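You operate a simulated robot arm through the tools that you are given. There is no shell and no other tool.

The job below is to be done with a simulated robot arm. You get a single attempt, and the scene is never put back.

## Task
Wind all the cord from the grey tub onto the teal reel, then brake the winder.
Fine: seat the reel and clamp it with the white lever; the orange lever is the brake.

It is judged by the outcome, as a careful person would: the job done as asked, and still so three seconds after it is handed in. It fails if anything else is knocked over, pushed out of place, dropped, spilled or broken.

## Robot
A 7-joint arm with a two-finger parallel gripper, fixed in place. Base frame: the origin is on the floor under the middle of its stand, x ahead of it, y to its left, z up. Units: cm, degrees, N and s.
It reaches about 96.4 cm from its shoulder. Its first joint turns from -166.0 to 166.0 degrees. Payload 1.57 kg.
The tool frame sits at the grasp point between the pads (the TCP): z along the fingers, y along the line on which they close. The tips reach 3 cm beyond it. Largest opening 11 cm; finger width 2.4, thickness 1.2; the body of the gripper, 4.8 by 11.2 cm, starts 7.8 cm behind the TCP.
Orientation is that of the tool frame in the base frame, as [roll, pitch, yaw] about the fixed x, y, z axes, in that order (R = Rz(yaw) Ry(pitch) Rx(roll)). With the fingers straight down and closing along the base's y, the tool's x points along the base's -x, its y along +y and its z along -z.

## Interface
- The arm moves only by the tool jog_arm. Its argument "increments" is a list that holds one entry, the list of rows, each a list of 7 numbers: the shift along the tool's x, y, z in units of 20 mm (1.0 is 20 mm), then the turn, a rotation vector about the tool's x, y, z in units of 4 degrees (1.0 is 4 degrees), then the opening, from 0 (shut) to 1 (fully open). In form: [[[dx, dy, dz, ax, ay, az, gripper], ...]]. A call has 1 to 20 rows; each row shifts and turns the commanded pose from where the row before left it, along the tool's axes as they then stand. A call with a number of a shift or a turn outside -1 to 1 is refused whole. Each row takes 0.2 s and may step no farther than 5 cm and 8.6 degrees from the row before; otherwise, or with a gripper value out of range, the whole call is refused. A pose out of reach is approached as far as the arm can. The call stops where the force on the tool passes 90 N (or 10 N more than at its start, if that is more) or the arm is blocked; 0.2 s more then pass. Each finger travels about 10.8 cm/s and halts on what it meets, pressing with about 31 N; the grip force reading is that of the motor and also rises with nothing between the fingers. The clock runs only during rows and for 0.2 s after the last one: add rows that do not move to give the fingers time. It gives the time, the measured TCP pose, the force on the tool (base axes), the opening and the grip force at its end, in the units of the frame above (readings bear some noise), with the torque about the TCP (base axes, N m) and any sound that the robot's microphone picked up, and new pictures: "pictures" is both (left out), scene, wrist or none.
- Cameras (640 x 400 px; columns grow to the right, rows downward): "scene" is fixed at [40.02, -64.72, 156.14]; the picture's right is [1.00, -0.02, 0.00], its down [-0.02, -0.79, -0.62] and it looks along [0.01, 0.62, -0.79] (base axes); focal length 214 px, centre (320, 200). "wrist" rides on the gripper at [7, 1.6, -14.1] in the tool frame; the picture's right is [-0.23, 0.97, 0.00], its down [-0.86, -0.20, -0.48] and it looks along [-0.47, -0.11, 0.88] (tool axes); focal length 222 px, centre (320, 200). There is no depth. A picture from a camera that has moved, and an enlarged one, comes with that camera's place and axes in the base frame and with its lens.
- move_column(by): slides the trunk up (or, below 0, down) by that many cm; the arm rides with it, the base frame stays. It gives what a move gives, with no picture.
- zoom(camera, box): a new picture of the part [left, top, right, bottom] of that camera's present view, enlarged. It takes no simulated time.
- finish_job(): hands the job in; it is judged then, once.

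Nothing tells you positions but the pictures and the camera data. Unless the task says otherwise, let go and move clear before handing in.

The tools are called as a command line: name --argument value ..., lists and objects as JSON in quotes. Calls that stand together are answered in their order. jog_arm: Moves the arm, as the interface text tells. Its arguments: {"type":"object","properties":{"increments":{"type":"array","items":{"type":"array","items":{"type":"array","items":{"type":"number"}}}},"pictures":{"type":"string","enum":["both","scene","wrist","none"]}},"required":["increments"]} The other tools are called the same way: move_column (by) moves the trunk up or down; zoom (camera, box) takes an enlarged picture of a part of a camera's view; finish_job () hands the job in.

At the start:

```text
time: 0.0
tcp_pos: [52.17, -24.93, 129.77]
tool_rot: [180.0, 0.0, -179.9]
contact_force: [0.2, -0.4, -0.4]
wrist_torque: [-0.02, 0.02, -0.03]
finger_gap: 11.02
grip_force: 0.1
trunk travel left (down, up): [-52.5, 8.5]
```

scene: 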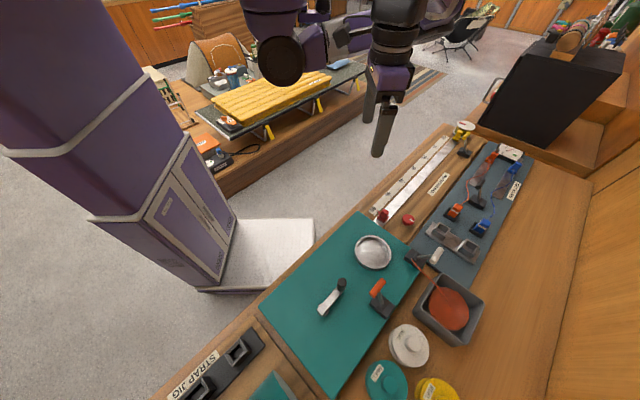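
wrist: 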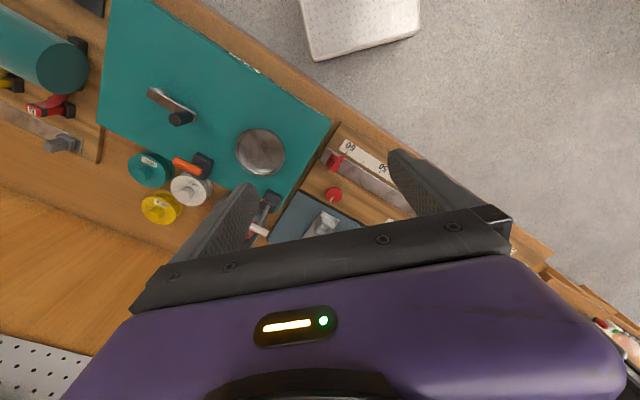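

I see a bench with a teal mat, a metal disk (winder platform?), a white lever, an orange lever, a grey tub with red cord, and three reels (white, teal, yellow). I will first zoom in to understand the parts before I move anything.

zoom --camera "scene" --box '[300, 220, 500, 345]'

zoom --camera "scene" --box '[300, 290, 500, 400]'

zoom --camera "scene" --box '[360, 110, 560, 235]'

zoom --camera "wrist" --box '[90, 60, 340, 240]'

```text
3.20 times, centred on (400, 282) of scene
camera zoom: at [40.02, -64.72, 156.14], right [1.0, -0.02, 0.0], down [-0.02, -0.79, -0.62], along [0.01, 0.62, -0.79], focal length 686 px, centre (64, -64)
```

zoom: 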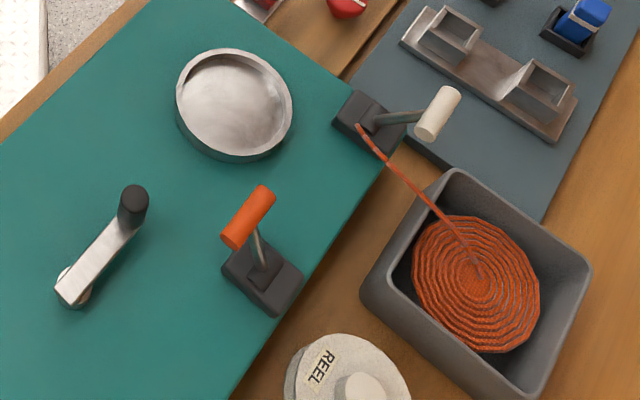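

```text
3.20 times, centred on (400, 345) of scene
camera zoom: at [40.02, -64.72, 156.14], right [1.0, -0.02, 0.0], down [-0.02, -0.79, -0.62], along [0.01, 0.62, -0.79], focal length 686 px, centre (64, -264)
```

zoom: 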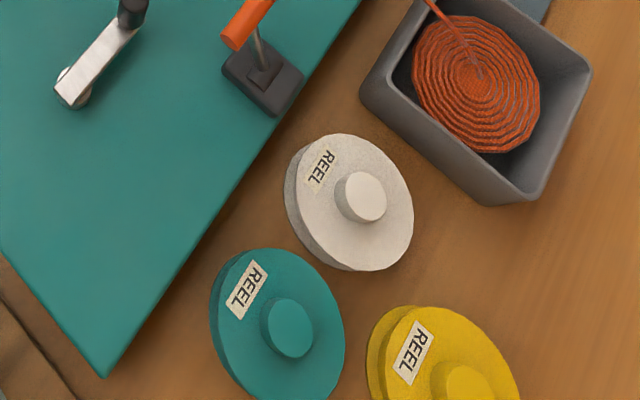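

```text
3.20 times, centred on (460, 172) of scene
camera zoom: at [40.02, -64.72, 156.14], right [1.0, -0.02, 0.0], down [-0.02, -0.79, -0.62], along [0.01, 0.62, -0.79], focal length 686 px, centre (-128, 288)
```

zoom: 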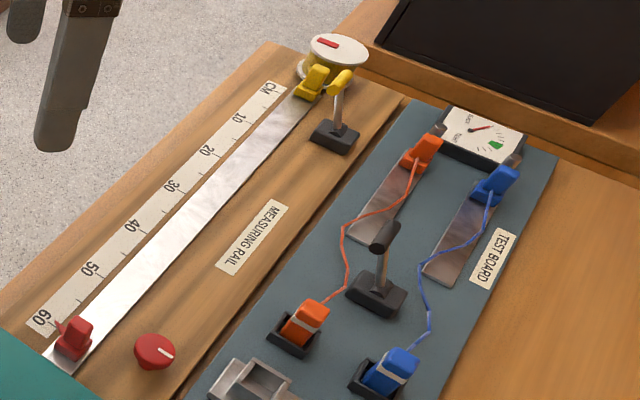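

```text
2.22 times, centred on (215, 150) of wrist
camera zoom: at [45.22, -23.31, 143.98], right [0.23, 0.97, 0.0], down [0.86, -0.2, 0.48], along [0.47, -0.11, -0.88], focal length 494 px, centre (553, 311)
```

zoom: 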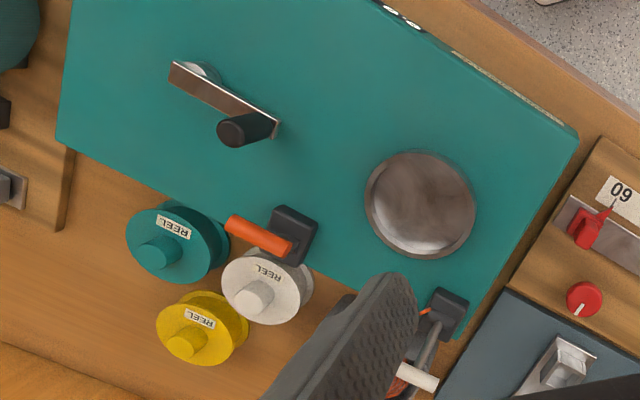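

I take the dish (winder seat) to be near (55.6, -38.6, 98), the crank knob near (45, -48.5, 104), the orange lever near (53, -50, 105), the white lever near (70, -43, 105) and the teal reel near (55, -68, 95). I'll move the wrist camera over the board for a closer look before touching anything.

jog_arm --increments '[[[0, -1, 0.5, 0, 0, 0, 1], [0, -1, 0.5, 0, 0, 0, 1], [0, -1, 0.5, 0, 0, 0, 1], [0, -1, 0.5, 0, 0, 0, 1], [0, -1, 0.5, 0, 0, 0, 1], [0, -1, 0.5, 0, 0, 0, 1], [0, -1, 0.5, 0, 0, 0, 1], [0, -1, 0.5, 0, 0, 0, 1], [0, 0, 0, 0, 0, 0, 1]]]' --pictures "both"

```text
time: 2.0
tcp_pos: [52.22, -40.83, 121.87]
tool_rot: [-180.0, 0.0, -179.9]
contact_force: [-0.3, 0.0, 0.8]
wrist_torque: [-0.01, 0.0, 0.0]
finger_gap: 11.0
grip_force: 0.0
trunk travel left (down, up): [-52.5, 8.5]
camera wrist: at [45.23, -39.19, 136.08], right [0.23, 0.97, 0.0], down [0.86, -0.2, 0.48], along [0.47, -0.11, -0.88], focal length 222 px, centre (320, 200)
```

scene: 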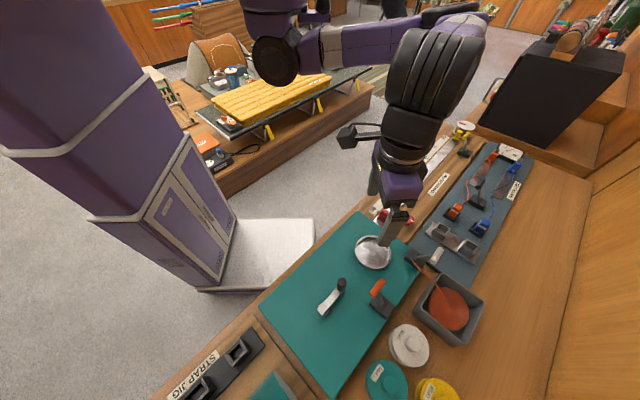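
wrist: 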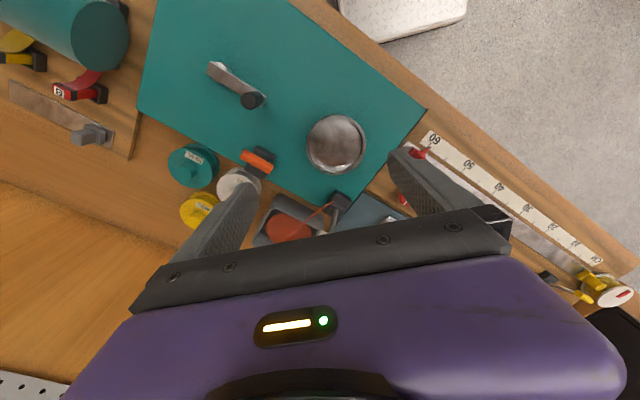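

The dish, crank, and levers are now better seen from above. I'll zoom in on the wrist view for details.

zoom --camera "wrist" --box '[270, 90, 430, 190]'

zoom --camera "wrist" --box '[150, 130, 310, 230]'

zoom --camera "wrist" --box '[240, 170, 420, 250]'

zoom --camera "wrist" --box '[190, 40, 310, 115]'

```text
4.00 times, centred on (350, 140) of wrist
camera zoom: at [45.23, -39.19, 136.08], right [0.23, 0.97, 0.0], down [0.86, -0.2, 0.48], along [0.47, -0.11, -0.88], focal length 888 px, centre (200, 440)
```

zoom: 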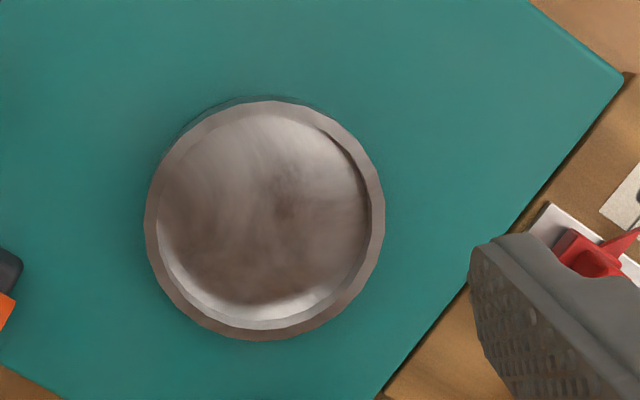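

```text
4.00 times, centred on (230, 180) of wrist
camera zoom: at [45.23, -39.19, 136.08], right [0.23, 0.97, 0.0], down [0.86, -0.2, 0.48], along [0.47, -0.11, -0.88], focal length 888 px, centre (680, 280)
```

zoom: 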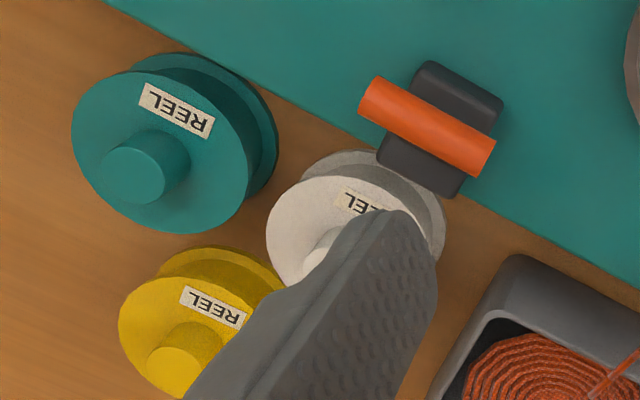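

```text
3.56 times, centred on (330, 210) of wrist
camera zoom: at [45.23, -39.19, 136.08], right [0.23, 0.97, 0.0], down [0.86, -0.2, 0.48], along [0.47, -0.11, -0.88], focal length 790 px, centre (284, 164)
```

zoom: 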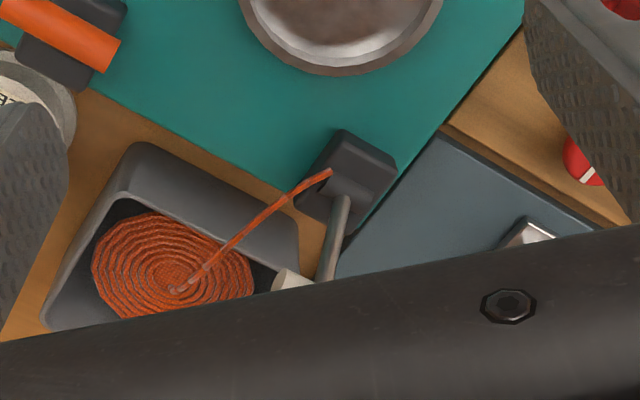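

```text
5.33 times, centred on (250, 78) of wrist
camera zoom: at [45.23, -39.19, 136.08], right [0.23, 0.97, 0.0], down [0.86, -0.2, 0.48], along [0.47, -0.11, -0.88], focal length 1185 px, centre (693, 853)
```

zoom: 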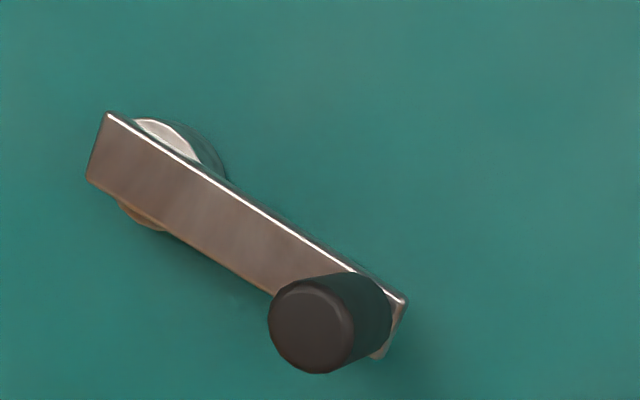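

The dish is a plain cup, the crank's axis is vertical, and the cord runs from the tub to a guide at the white lever's block. I'll go over toward the teal reel for a closer look at it and at the levers.

jog_arm --increments '[[[-0.1, -0.95, 0.2, 0, 0, 0, 1], [-0.1, -0.95, 0.2, 0, 0, 0, 1], [-0.1, -0.95, 0.2, 0, 0, 0, 1], [-0.1, -0.95, 0.2, 0, 0, 0, 1], [-0.1, -0.95, 0.2, 0, 0, 0, 1], [-0.1, -0.95, 0.2, 0, 0, 0, 1], [-0.1, -0.95, 0.2, 0, 0, 0, 1], [-0.1, -0.95, 0.2, 0, 0, 0, 1], [-0.1, -0.95, 0.2, 0, 0, 0, 1], [-0.1, -0.95, 0.2, 0, 0, 0, 1], [0, 0, 0, 0, 0, 0, 1]]]' --pictures "both"

```text
time: 4.4
tcp_pos: [54.11, -60.14, 117.75]
tool_rot: [180.0, 0.1, -179.9]
contact_force: [0.5, -0.4, -0.1]
wrist_torque: [-0.02, 0.02, 0.0]
finger_gap: 10.99
grip_force: 0.1
trunk travel left (down, up): [-52.5, 8.5]
camera wrist: at [47.11, -58.37, 131.97], right [0.23, 0.97, 0.0], down [0.86, -0.2, 0.48], along [0.47, -0.11, -0.88], focal length 222 px, centre (320, 200)
```

scene: 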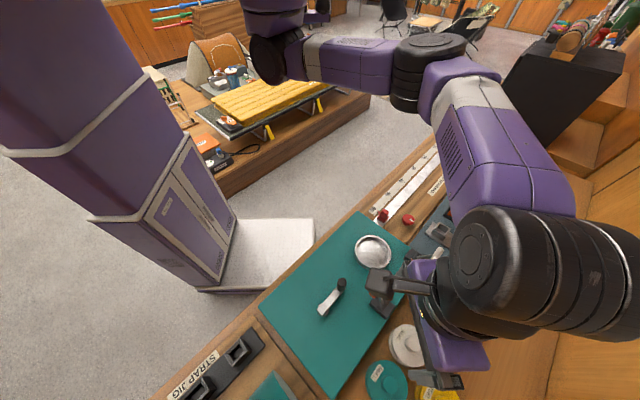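
wrist: 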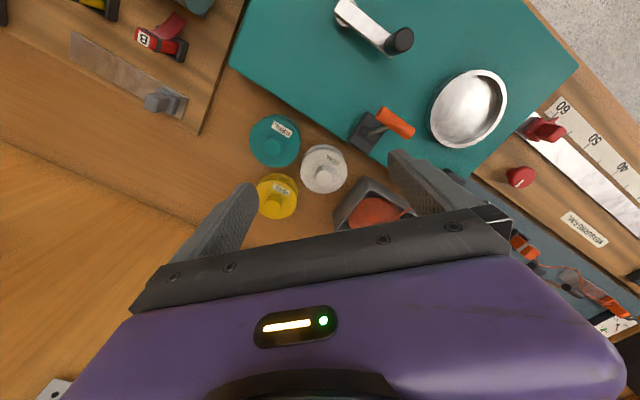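

zoom --camera "wrist" --box '[230, 90, 390, 230]'

zoom --camera "wrist" --box '[320, 0, 520, 160]'

```text
2.86 times, centred on (310, 160) of wrist
camera zoom: at [47.11, -58.37, 131.97], right [0.23, 0.97, 0.0], down [0.86, -0.2, 0.48], along [0.47, -0.11, -0.88], focal length 635 px, centre (349, 314)
```

zoom: 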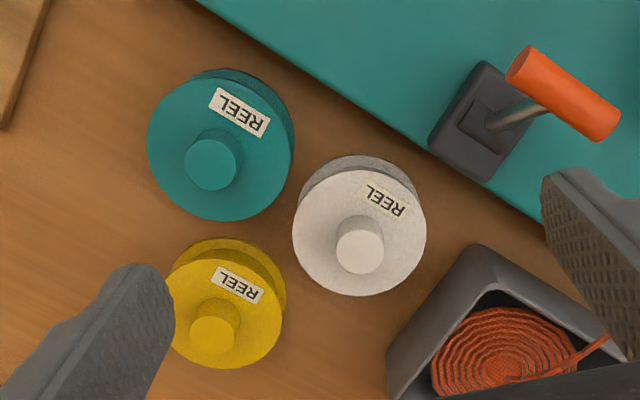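

```text
2.50 times, centred on (420, 80) of wrist
camera zoom: at [47.11, -58.37, 131.97], right [0.23, 0.97, 0.0], down [0.86, -0.2, 0.48], along [0.47, -0.11, -0.88], focal length 555 px, centre (70, 500)
```

zoom: 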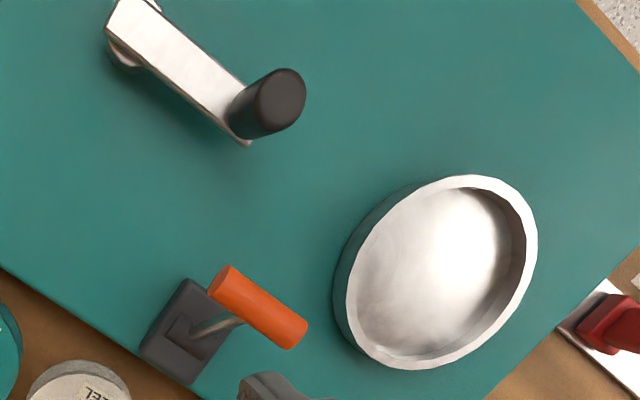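

The teal reel's knob top is at about (54.7, -68.1, 96.6), with its upper flange at about z 93.8. I'll go above it with a moderate opening and check the alignment.

jog_arm --increments '[[[-0.0375, -0.5, 0.75, 0, 0, 0, 0.65], [-0.0375, -0.5, 0.75, 0, 0, 0, 0.65], [-0.0375, -0.5, 0.75, 0, 0, 0, 0.65], [-0.0375, -0.5, 0.75, 0, 0, 0, 0.65], [-0.0375, -0.5, 0.75, 0, 0, 0, 0.65], [-0.0375, -0.5, 0.75, 0, 0, 0, 0.65], [-0.0375, -0.5, 0.75, 0, 0, 0, 0.65], [-0.0375, -0.5, 0.75, 0, 0, 0, 0.65], [0, 0, 0, 0, 0, 0, 0.65]]]' --pictures "both"

```text
time: 6.4
tcp_pos: [54.91, -68.04, 105.82]
tool_rot: [180.0, 0.0, -179.9]
contact_force: [-0.8, 0.6, -0.1]
wrist_torque: [-0.02, 0.02, -0.04]
finger_gap: 7.14
grip_force: 0.2
trunk travel left (down, up): [-52.5, 8.5]
camera wrist: at [47.94, -66.31, 119.95], right [0.23, 0.97, 0.0], down [0.86, -0.2, 0.48], along [0.47, -0.11, -0.88], focal length 222 px, centre (320, 200)
```

scene: 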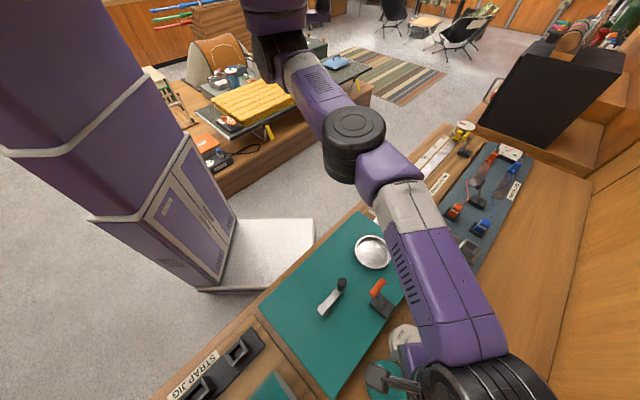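
wrist: 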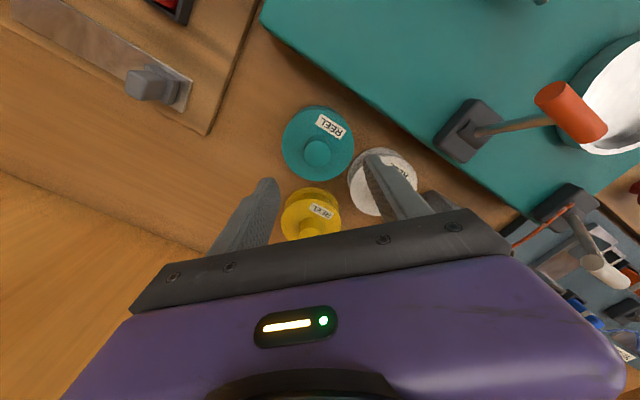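

zoom --camera "wrist" --box '[240, 90, 440, 240]'

zoom --camera "scene" --box '[340, 280, 460, 400]'

zoom --camera "wrist" --box '[420, 50, 640, 320]'

```text
2.67 times, centred on (340, 165) of wrist
camera zoom: at [47.94, -66.31, 119.95], right [0.23, 0.97, 0.0], down [0.86, -0.2, 0.48], along [0.47, -0.11, -0.88], focal length 592 px, centre (267, 293)
```

zoom: 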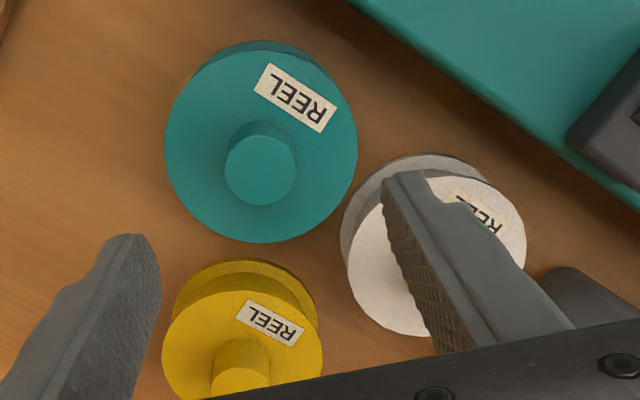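

```text
3.33 times, centred on (400, 340) of scene
camera zoom: at [40.02, -64.72, 156.14], right [1.0, -0.02, 0.0], down [-0.02, -0.79, -0.62], along [0.01, 0.62, -0.79], focal length 715 px, centre (53, -267)
```

zoom: 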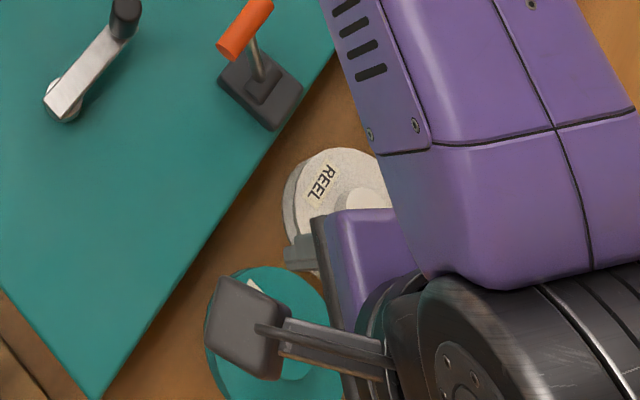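

```text
1.48 times, centred on (530, 185) of wrist
camera zoom: at [47.94, -66.31, 119.95], right [0.23, 0.97, 0.0], down [0.86, -0.2, 0.48], along [0.47, -0.11, -0.88], focal length 329 px, centre (9, 222)
```

zoom: 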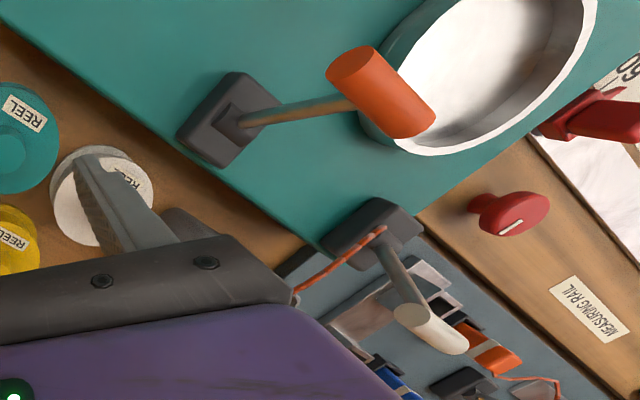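

The knob (about 2.9 cm wide) sits centered between the open fingers. I'll descend so that the fingertips straddle the knob just above the flange, without closing yet.

jog_arm --increments '[[[0, -0.015, 0.7, 0, 0, 0, 0.6], [0, -0.015, 0.7, 0, 0, 0, 0.55], [0, -0.015, 0.7, 0, 0, 0, 0.5], [0, -0.015, 0.7, 0, 0, 0, 0.5], [0, -0.01, 0.7, 0, 0, 0, 0.5], [0, -0.01, 0.7, 0, 0, 0, 0.5], [0, 0, 0, 0, 0, 0, 0.5]]]' --pictures "both"

```text
time: 8.0
tcp_pos: [54.67, -67.04, 97.38]
tool_rot: [-180.0, 0.0, -179.8]
contact_force: [0.4, -0.5, 0.7]
wrist_torque: [0.03, -0.01, 0.02]
finger_gap: 5.51
grip_force: 0.1
out of reach, approached as far as the arm can: row 3, 5, 6
trunk travel left (down, up): [-52.5, 8.5]
camera wrist: at [47.68, -65.45, 111.46], right [0.23, 0.97, 0.0], down [0.86, -0.2, 0.48], along [0.47, -0.11, -0.88], focal length 222 px, centre (320, 200)
```

scene: 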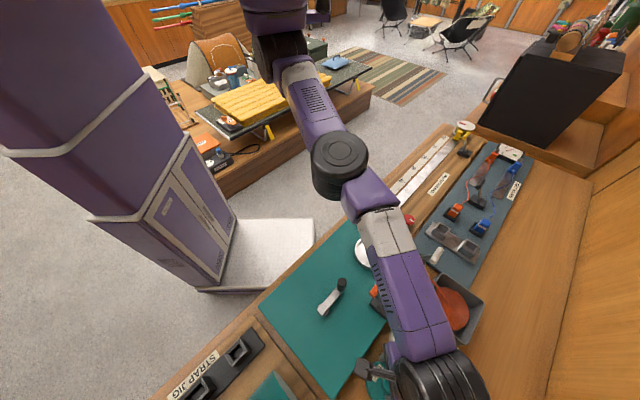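
wrist: 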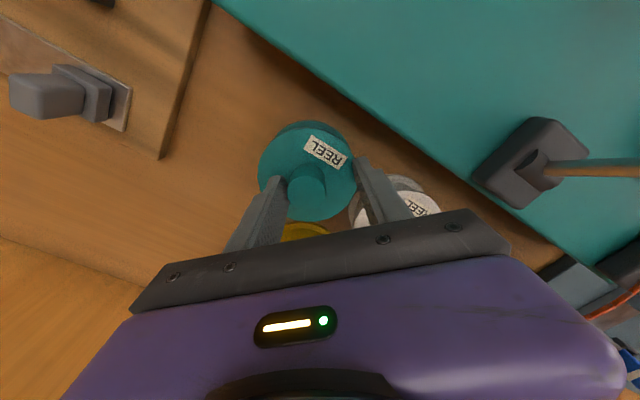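

The pose at the reel is slightly out of reach (about 1 cm short in y). I'll go back up clear of the knob, lower the trunk by 10 cm, then descend again.

jog_arm --increments '[[[0, 0, -0.5, 0, 0, 0, 0.5], [0, 0, -1, 0, 0, 0, 0.5], [0, 0, -1, 0, 0, 0, 0.5], [0, 0, -1, 0, 0, 0, 0.5], [0, 0, -1, 0, 0, 0, 0.5], [0, 0, -1, 0, 0, 0, 0.5], [0, 0, -1, 0, 0, 0, 0.5], [0, 0, -1, 0, 0, 0, 0.5], [0, 0, 0, 0, 0, 0, 0.5]]]' --pictures "none"

```text
time: 10.0
tcp_pos: [54.7, -67.12, 112.61]
tool_rot: [179.9, 0.0, -180.0]
contact_force: [-0.2, 0.5, 0.4]
wrist_torque: [0.0, 0.02, 0.01]
finger_gap: 5.48
grip_force: 0.0
trunk travel left (down, up): [-52.5, 8.5]
```

The arm is clear above the reel at z 112.6. Lowering the trunk 10 cm now.

move_column --by -10

```text
time: 11.3
tcp_pos: [54.59, -67.22, 102.52]
tool_rot: [-180.0, -0.1, -179.9]
contact_force: [0.4, 0.4, 0.0]
wrist_torque: [-0.03, 0.03, 0.01]
finger_gap: 5.51
grip_force: 0.0
trunk travel left (down, up): [-42.5, 18.5]
```

jog_arm --increments '[[[-0.1, -0.52, 0, 0, 0, 0, 0.5], [0, 0, 0.6, 0, 0, 0, 0.5], [0, 0, 0.7, 0, 0, 0, 0.5], [0, 0, 0.7, 0, 0, 0, 0.5], [0, 0, 0.65, 0, 0, 0, 0.5], [0, 0, 0, 0, 0, 0, 0.5]]]' --pictures "both"

```text
time: 12.7
tcp_pos: [54.78, -68.25, 97.19]
tool_rot: [-180.0, 0.0, -180.0]
contact_force: [-0.3, 0.2, -0.6]
wrist_torque: [-0.03, 0.02, -0.01]
finger_gap: 5.5
grip_force: 0.0
trunk travel left (down, up): [-42.5, 18.5]
camera wrist: at [47.85, -66.59, 111.35], right [0.23, 0.97, 0.0], down [0.86, -0.2, 0.48], along [0.47, -0.11, -0.88], focal length 222 px, centre (320, 200)
```

scene: 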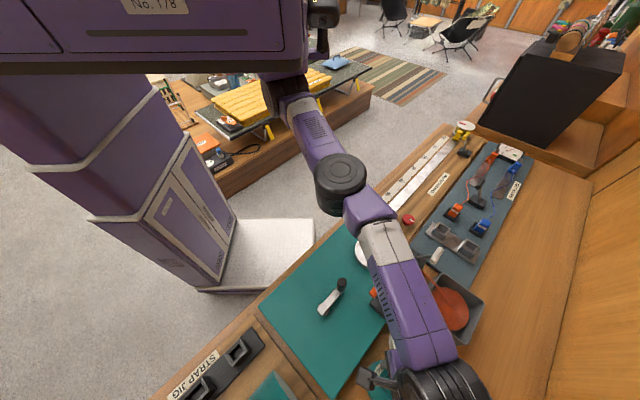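
wrist: 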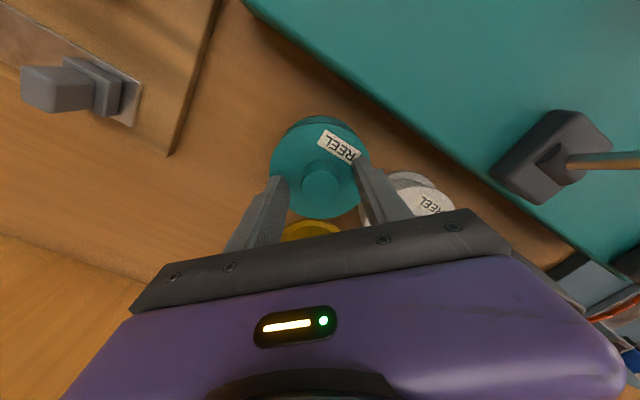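

zoom --camera "wrist" --box '[240, 110, 400, 220]'

```text
3.64 times, centred on (320, 165) of wrist
camera zoom: at [47.85, -66.59, 111.35], right [0.23, 0.97, 0.0], down [0.86, -0.2, 0.48], along [0.47, -0.11, -0.88], focal length 808 px, centre (320, 327)
```

zoom: 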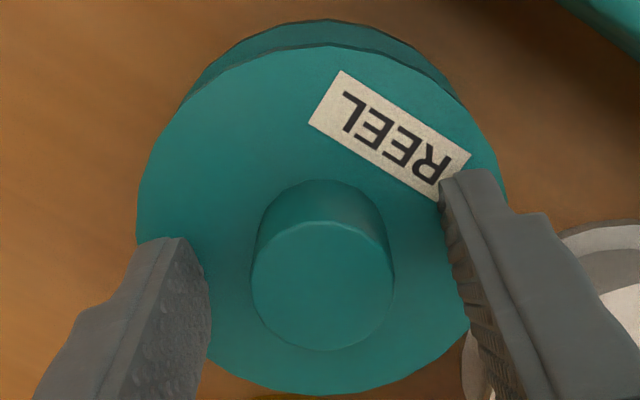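

The knob is centered between the fingers at TCP (54.8, -68.2). Closing to grip it.

jog_arm --increments '[[[0, 0, 0, 0, 0, 0, 0.25], [0, 0, 0, 0, 0, 0, 0.1], [0, 0, 0, 0, 0, 0, 0.1], [0, 0, 0, 0, 0, 0, 0.1]]]' --pictures "wrist"

```text
time: 13.7
tcp_pos: [54.79, -68.34, 97.19]
tool_rot: [180.0, 0.0, -179.9]
contact_force: [0.2, 0.3, 0.5]
wrist_torque: [-0.04, -0.01, -0.01]
finger_gap: 2.83
grip_force: 30.9
trunk travel left (down, up): [-42.5, 18.5]
camera wrist: at [47.86, -66.59, 111.36], right [0.23, 0.97, 0.0], down [0.86, -0.2, 0.48], along [0.47, -0.11, -0.88], focal length 222 px, centre (320, 200)
```

wrist: 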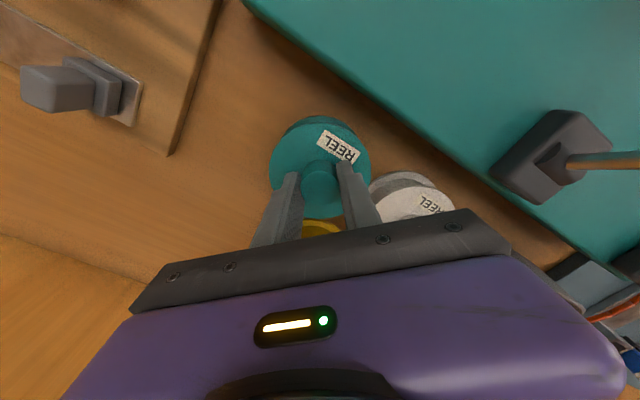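

The reel is gripped (gap 2.83 cm). Lifting straight up.

jog_arm --increments '[[[0, 0, -0.4, 0, 0, 0, 0.1], [0, 0, -0.8, 0, 0, 0, 0.1], [0, 0, -1, 0, 0, 0, 0.1], [0, 0, -1, 0, 0, 0, 0.1], [0, 0, -0.8, 0, 0, 0, 0.1], [0, 0, 0, 0, 0, 0, 0.1]]]' --pictures "both"

move_column --by 14

```text
time: 15.1
tcp_pos: [54.84, -68.16, 105.26]
tool_rot: [-180.0, 0.0, -179.9]
contact_force: [0.9, -0.5, -1.2]
wrist_torque: [-0.01, -0.01, 0.02]
finger_gap: 2.87
grip_force: 30.9
trunk travel left (down, up): [-42.5, 18.5]
camera wrist: at [47.83, -66.49, 119.37], right [0.23, 0.97, 0.0], down [0.86, -0.2, 0.48], along [0.47, -0.11, -0.88], focal length 222 px, centre (320, 200)
```

scene: 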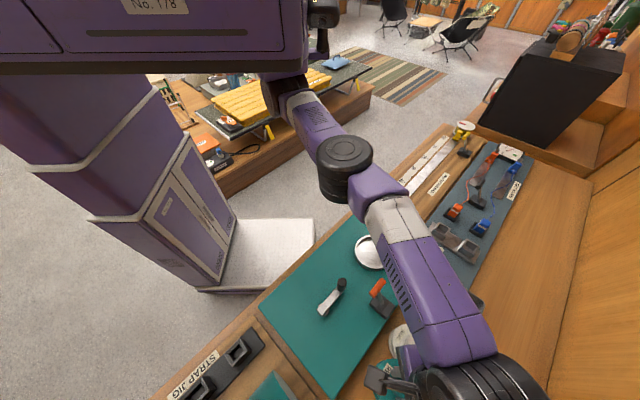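
wrist: 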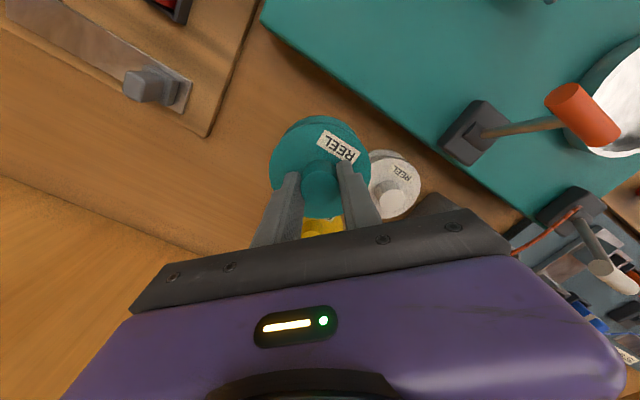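

```text
time: 16.8
tcp_pos: [54.82, -68.1, 119.19]
tool_rot: [-180.0, 0.0, -179.9]
contact_force: [0.3, 0.2, -1.0]
wrist_torque: [-0.02, 0.04, 0.04]
finger_gap: 2.82
grip_force: 30.8
trunk travel left (down, up): [-56.5, 4.5]
```

The reel is lifted (its bottom at about z 112). Now I carry it over the levers to above the dish at (55.6, -38.7).

jog_arm --increments '[[[0, 0.5, 0, 0, 0, 0, 0.1], [-0.03, 0.95, 0, 0, 0, 0, 0.1], [-0.03, 0.95, 0, 0, 0, 0, 0.1], [-0.03, 0.95, 0, 0, 0, 0, 0.1], [-0.03, 0.95, 0, 0, 0, 0, 0.1], [-0.03, 0.95, 0, 0, 0, 0, 0.1], [-0.03, 0.95, 0, 0, 0, 0, 0.1], [-0.03, 0.95, 0, 0, 0, 0, 0.1], [-0.03, 0.95, 0, 0, 0, 0, 0.1], [-0.03, 0.95, 0, 0, 0, 0, 0.1], [-0.03, 0.95, 0, 0, 0, 0, 0.1], [-0.03, 0.95, 0, 0, 0, 0, 0.1], [-0.03, 0.95, 0, 0, 0, 0, 0.1], [-0.03, 0.95, 0, 0, 0, 0, 0.1], [-0.03, 0.95, 0, 0, 0, 0, 0.1], [0, 0.9, 0, 0, 0, 0, 0.1], [0, 0, 0, 0, 0, 0, 0.1]]]' --pictures "both"

```text
time: 20.4
tcp_pos: [55.71, -38.65, 119.17]
tool_rot: [-180.0, 0.0, -179.9]
contact_force: [-0.7, 0.0, -1.3]
wrist_torque: [0.05, -0.02, 0.01]
finger_gap: 2.85
grip_force: 31.0
trunk travel left (down, up): [-56.5, 4.5]
camera wrist: at [48.66, -37.0, 133.17], right [0.23, 0.97, 0.0], down [0.86, -0.2, 0.48], along [0.47, -0.11, -0.88], focal length 222 px, centre (320, 200)
```

scene: 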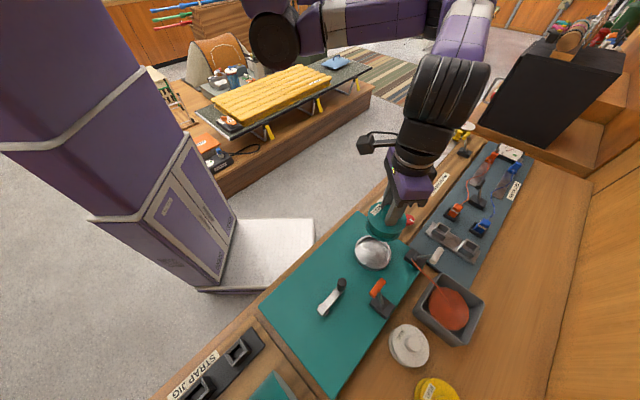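
wrist: 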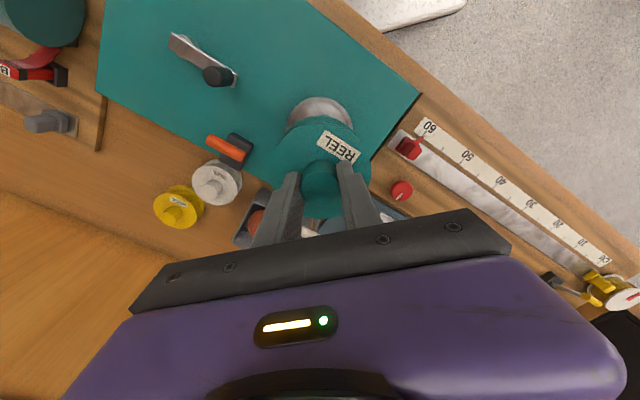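

The reel is above the dish. I'll descend to just above the rim and compare alignment in both views.

jog_arm --increments '[[[0, 0, 0.8, 0, 0, 0, 0.1], [0, 0, 0.9, 0, 0, 0, 0.1], [0, 0, 0.9, 0, 0, 0, 0.1], [0, 0, 0.9, 0, 0, 0, 0.1], [0, 0, 0.9, 0, 0, 0, 0.1], [0, 0, 0.6, 0, 0, 0, 0.1], [0, 0, 0, 0, 0, 0, 0.1]]]' --pictures "both"

zoom --camera "scene" --box '[330, 200, 430, 280]'

zoom --camera "wrist" --box '[240, 80, 400, 220]'

```text
time: 22.0
tcp_pos: [55.62, -38.78, 109.14]
tool_rot: [179.9, 0.0, -180.0]
contact_force: [0.4, -0.3, -0.4]
wrist_torque: [0.01, -0.02, -0.02]
finger_gap: 2.86
grip_force: 31.1
trunk travel left (down, up): [-56.5, 4.5]
camera wrist: at [48.67, -37.08, 123.26], right [0.23, 0.97, 0.0], down [0.86, -0.2, 0.48], along [0.47, -0.11, -0.88], focal length 222 px, centre (320, 200)
```

scene: 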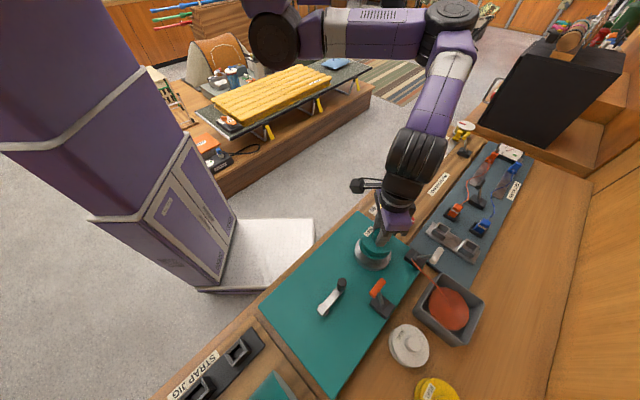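
wrist: 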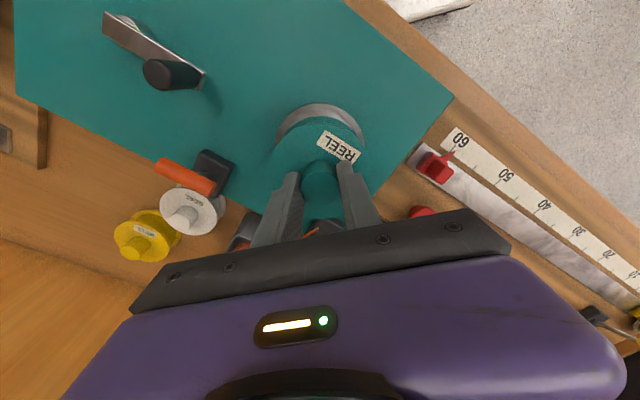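

```text
5.00 times, centred on (380, 240) of scene
camera zoom: at [40.02, -64.72, 156.14], right [1.0, -0.02, 0.0], down [-0.02, -0.79, -0.62], along [0.01, 0.62, -0.79], focal length 1072 px, centre (20, 0)
```

zoom: 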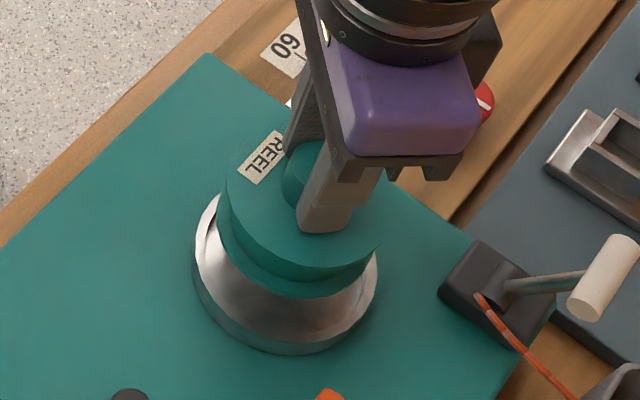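

```text
2.86 times, centred on (320, 150) of wrist
camera zoom: at [48.67, -37.08, 123.26], right [0.23, 0.97, 0.0], down [0.86, -0.2, 0.48], along [0.47, -0.11, -0.88], focal length 635 px, centre (320, 343)
```

zoom: 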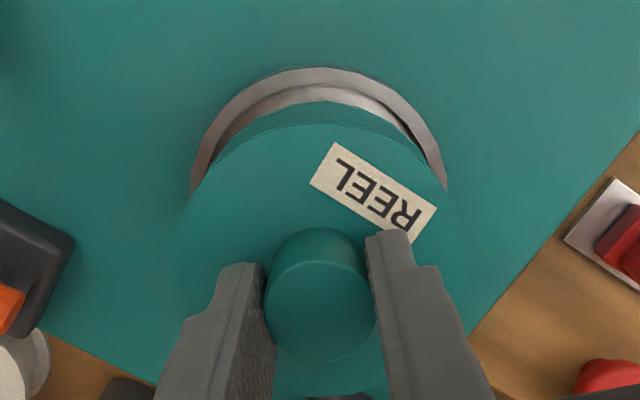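

The cup and reel look nearly concentric; I'll zoom tighter to measure the remaining offset before lowering.

zoom --camera "scene" --box '[350, 218, 414, 274]'

zoom --camera "wrist" --box '[265, 90, 375, 210]'

```text
7.14 times, centred on (382, 246) of scene
camera zoom: at [40.02, -64.72, 156.14], right [1.0, -0.02, 0.0], down [-0.02, -0.79, -0.62], along [0.01, 0.62, -0.79], focal length 1532 px, centre (-123, -129)
```

zoom: 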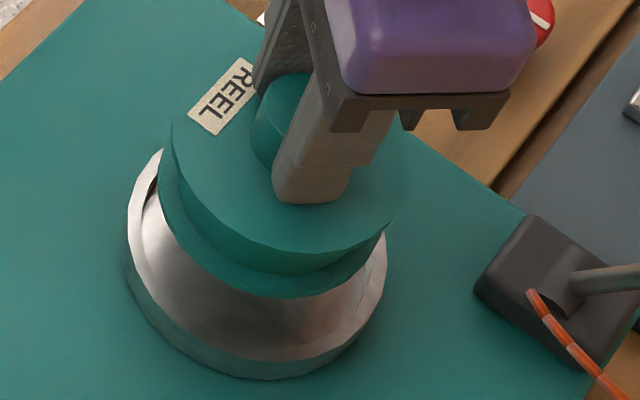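

```text
3.33 times, centred on (320, 150) of wrist
camera zoom: at [48.67, -37.08, 123.26], right [0.23, 0.97, 0.0], down [0.86, -0.2, 0.48], along [0.47, -0.11, -0.88], focal length 740 px, centre (320, 367)
```

zoom: 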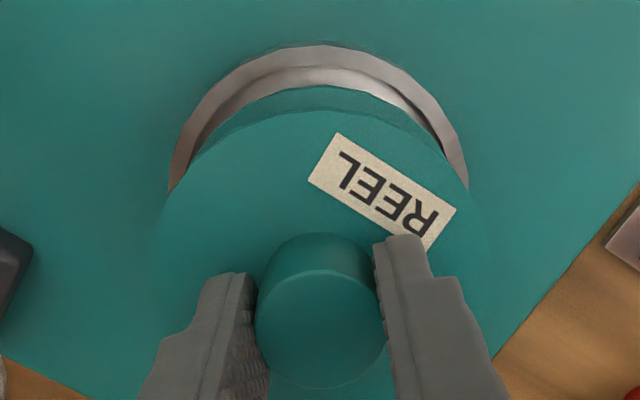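

The reel axis is around x 55.6 while the cup's center is around x 55.8, so I shift +0.2 cm in x and lower the reel to just above the rim.

jog_arm --increments '[[[-0.11, 0, 0, 0, 0, 0, 0.1], [0, 0, 0.5, 0, 0, 0, 0.1], [0, 0, 0.5, 0, 0, 0, 0.1], [0, 0, 0.5, 0, 0, 0, 0.1], [0, 0, 0, 0, 0, 0, 0.1]]]' --pictures "both"

zoom --camera "scene" --box '[350, 218, 414, 274]'

zoom --camera "wrist" --box '[265, 90, 375, 210]'

```text
time: 23.2
tcp_pos: [55.69, -38.72, 106.28]
tool_rot: [180.0, 0.0, -179.9]
contact_force: [0.4, -0.1, -0.6]
wrist_torque: [0.0, -0.01, -0.02]
finger_gap: 2.85
grip_force: 31.2
trunk travel left (down, up): [-56.5, 4.5]
camera wrist: at [48.83, -37.07, 120.3], right [0.23, 0.97, 0.0], down [0.86, -0.2, 0.48], along [0.47, -0.11, -0.88], focal length 222 px, centre (320, 200)
```

scene: 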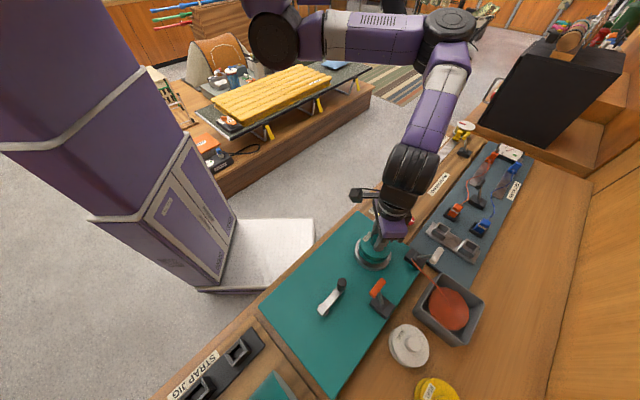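
wrist: 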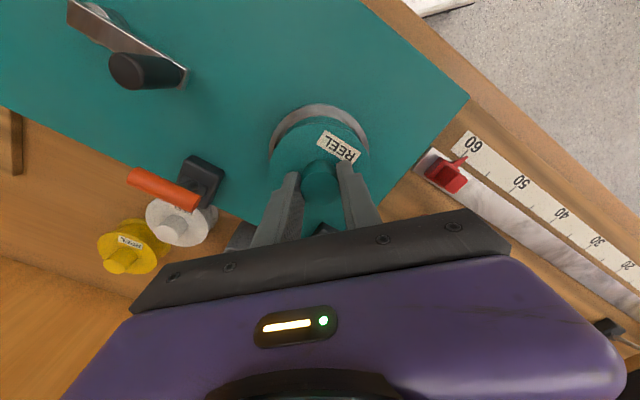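

```text
7.14 times, centred on (382, 246) of scene
camera zoom: at [40.02, -64.72, 156.14], right [1.0, -0.02, 0.0], down [-0.02, -0.79, -0.62], along [0.01, 0.62, -0.79], focal length 1532 px, centre (-123, -129)
```

zoom: 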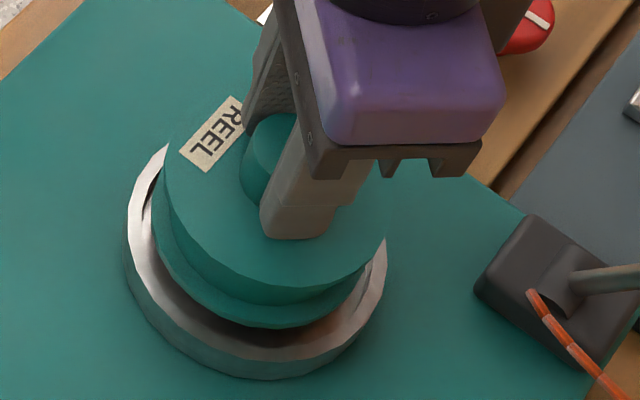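

```text
3.33 times, centred on (320, 150) of wrist
camera zoom: at [48.83, -37.07, 120.3], right [0.23, 0.97, 0.0], down [0.86, -0.2, 0.48], along [0.47, -0.11, -0.88], focal length 740 px, centre (320, 367)
```

zoom: 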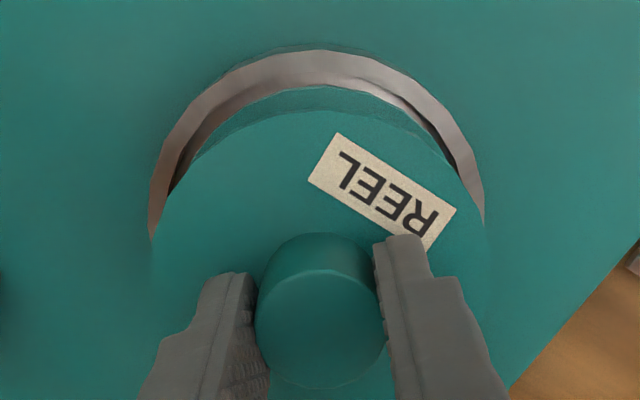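

Alignment looks good now. I lower slowly, watching the force.

jog_arm --increments '[[[0, 0, 0.2, 0, 0, 0, 0.1], [0, 0, 0.2, 0, 0, 0, 0.1], [0, 0, 0.2, 0, 0, 0, 0.1], [0, 0, 0, 0, 0, 0, 0.1]]]' --pictures "none"

```text
time: 24.2
tcp_pos: [55.82, -38.73, 105.02]
tool_rot: [-180.0, 0.0, -179.9]
contact_force: [-0.6, 0.3, -0.1]
wrist_torque: [0.02, 0.01, -0.03]
finger_gap: 2.82
grip_force: 30.8
trunk travel left (down, up): [-56.5, 4.5]
```

jog_arm --increments '[[[0, 0, 0.15, 0, 0, 0, 0.1], [0, 0, 0.15, 0, 0, 0, 0.1], [0, 0, 0.1, 0, 0, 0, 0.1], [0, 0, 0, 0, 0, 0, 0.1]]]' --pictures "both"

zoom --camera "scene" --box '[350, 218, 414, 274]'

```text
time: 25.2
tcp_pos: [55.85, -38.73, 104.33]
tool_rot: [179.9, -0.1, -179.9]
contact_force: [0.3, 1.1, 6.3]
wrist_torque: [0.16, 0.09, -0.02]
finger_gap: 2.84
grip_force: 31.1
trunk travel left (down, up): [-56.5, 4.5]
camera wrist: at [48.85, -37.06, 118.39], right [0.23, 0.97, 0.0], down [0.86, -0.2, 0.48], along [0.47, -0.11, -0.88], focal length 222 px, centre (320, 200)
```

scene: 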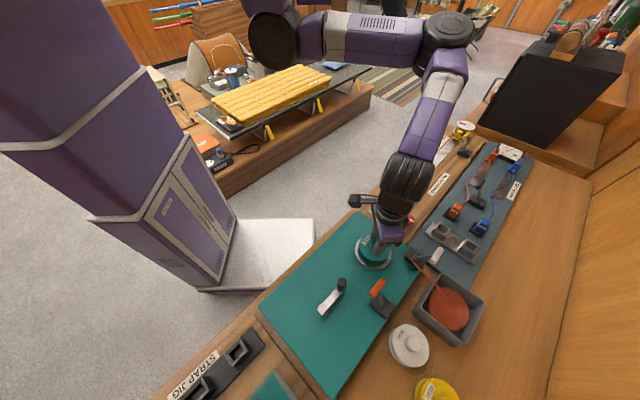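
wrist: 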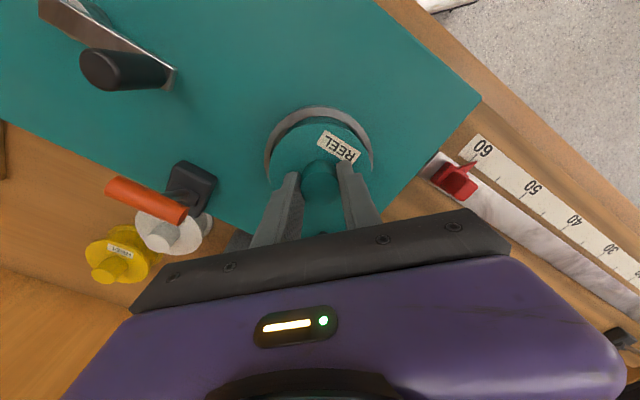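

```text
7.14 times, centred on (382, 246) of scene
camera zoom: at [40.02, -64.72, 156.14], right [1.0, -0.02, 0.0], down [-0.02, -0.79, -0.62], along [0.01, 0.62, -0.79], focal length 1532 px, centre (-123, -129)
```

zoom: 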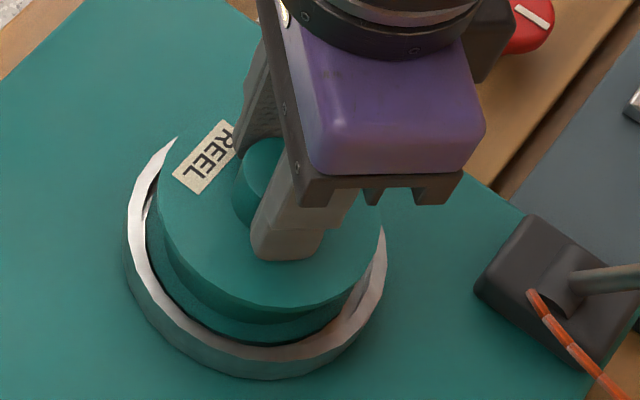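

There is light contact (6 N) with the reel inside the cup. I'll press a touch more to check whether it is bottomed.

jog_arm --increments '[[[0, 0, 0.05, 0, 0, 0, 0.1], [0, 0, 0.05, 0, 0, 0, 0.1], [0, 0, 0, 0, 0, 0, 0.1]]]' --pictures "wrist"

zoom --camera "wrist" --box '[250, 90, 390, 210]'

```text
time: 26.0
tcp_pos: [55.79, -38.71, 104.21]
tool_rot: [-179.9, 0.1, -180.0]
contact_force: [-0.5, 5.3, 25.6]
wrist_torque: [0.22, 0.03, -0.02]
finger_gap: 2.88
grip_force: 30.9
trunk travel left (down, up): [-56.5, 4.5]
camera wrist: at [48.85, -37.06, 118.28], right [0.23, 0.97, 0.0], down [0.85, -0.2, 0.48], along [0.47, -0.11, -0.88], focal length 222 px, centre (320, 200)
```

wrist: 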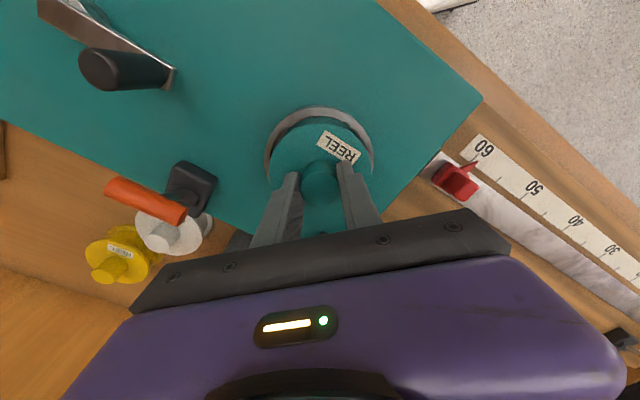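

```text
3.33 times, centred on (320, 150) of wrist
camera zoom: at [48.85, -37.06, 118.28], right [0.23, 0.97, 0.0], down [0.85, -0.2, 0.48], along [0.47, -0.11, -0.88], focal length 740 px, centre (320, 367)
```

zoom: 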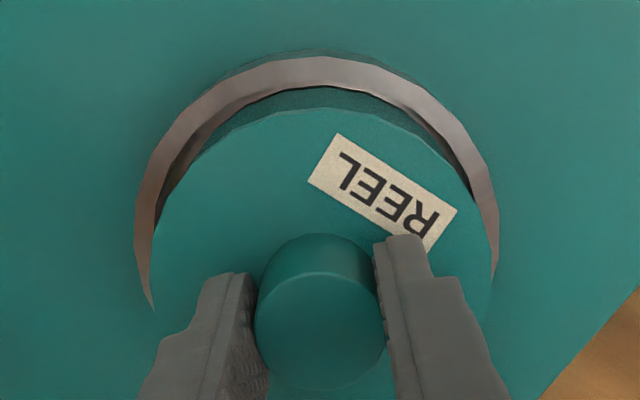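

The contact is stiff, so the reel seems to be resting at the bottom of the cup. I'll relieve the pressing, open the fingers, and look.

jog_arm --increments '[[[0, 0, -0.06, 0, 0, 0, 0.1], [0, 0, 0, 0, 0, 0, 0.3], [0, 0, 0, 0, 0, 0, 0.45], [0, 0, 0, 0, 0, 0, 0.45], [0, 0, -0.5, 0, 0, 0, 0.45], [0, 0, -1, 0, 0, 0, 0.45], [0, 0, -1, 0, 0, 0, 0.45], [0, 0, -1, 0, 0, 0, 0.45], [0, 0, -1, 0, 0, 0, 0.45], [0, 0, 0, 0, 0, 0, 0.45]]]' --pictures "both"

zoom --camera "scene" --box '[340, 210, 420, 280]'

zoom --camera "wrist" --box '[250, 70, 390, 190]'

```text
time: 28.2
tcp_pos: [55.72, -38.77, 113.26]
tool_rot: [180.0, 0.0, -179.9]
contact_force: [0.0, -1.0, -0.7]
wrist_torque: [0.02, -0.02, -0.03]
finger_gap: 4.99
grip_force: 0.2
trunk travel left (down, up): [-56.5, 4.5]
camera wrist: at [48.84, -37.14, 127.36], right [0.23, 0.97, 0.0], down [0.86, -0.2, 0.48], along [0.47, -0.11, -0.88], focal length 222 px, centre (320, 200)
```

scene: 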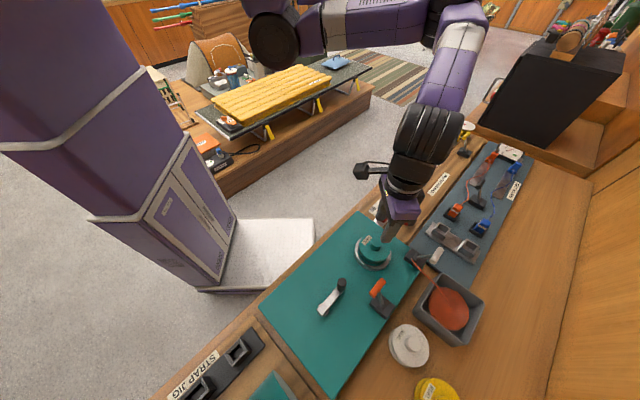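
wrist: 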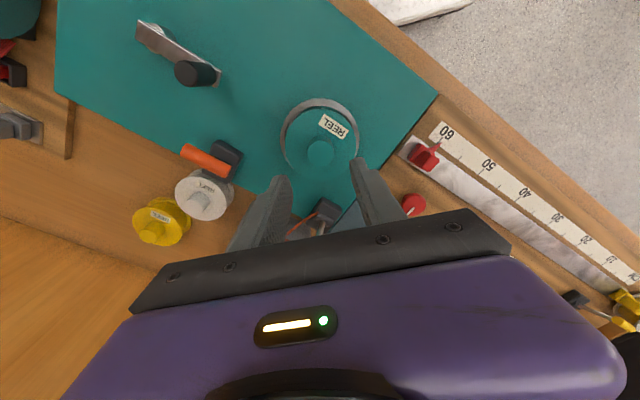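

```text
5.71 times, centred on (380, 245) of scene
camera zoom: at [40.02, -64.72, 156.14], right [1.0, -0.02, 0.0], down [-0.02, -0.79, -0.62], along [0.01, 0.62, -0.79], focal length 1226 px, centre (-23, -57)
```

zoom: 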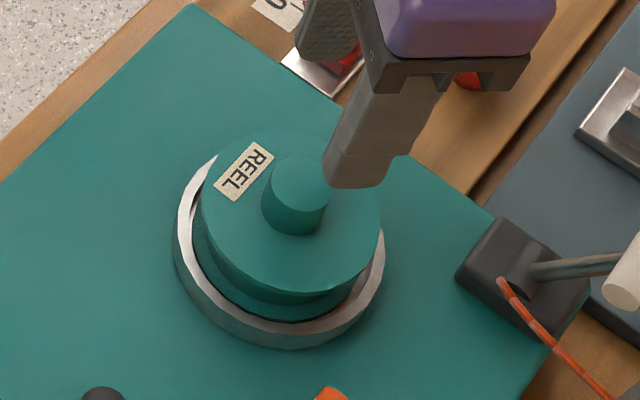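

```text
3.33 times, centred on (320, 130) of wrist
camera zoom: at [48.84, -37.14, 127.36], right [0.23, 0.97, 0.0], down [0.86, -0.2, 0.48], along [0.47, -0.11, -0.88], focal length 740 px, centre (320, 433)
```

zoom: 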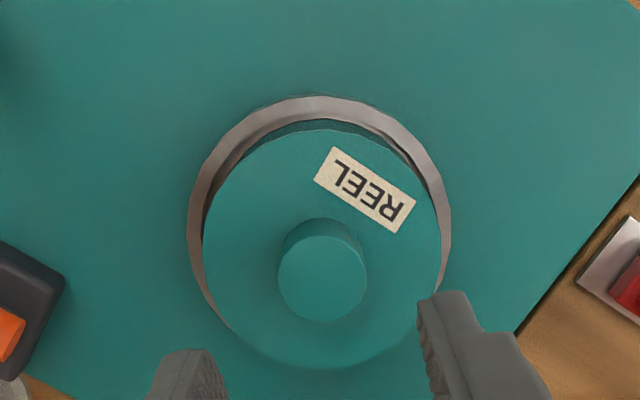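

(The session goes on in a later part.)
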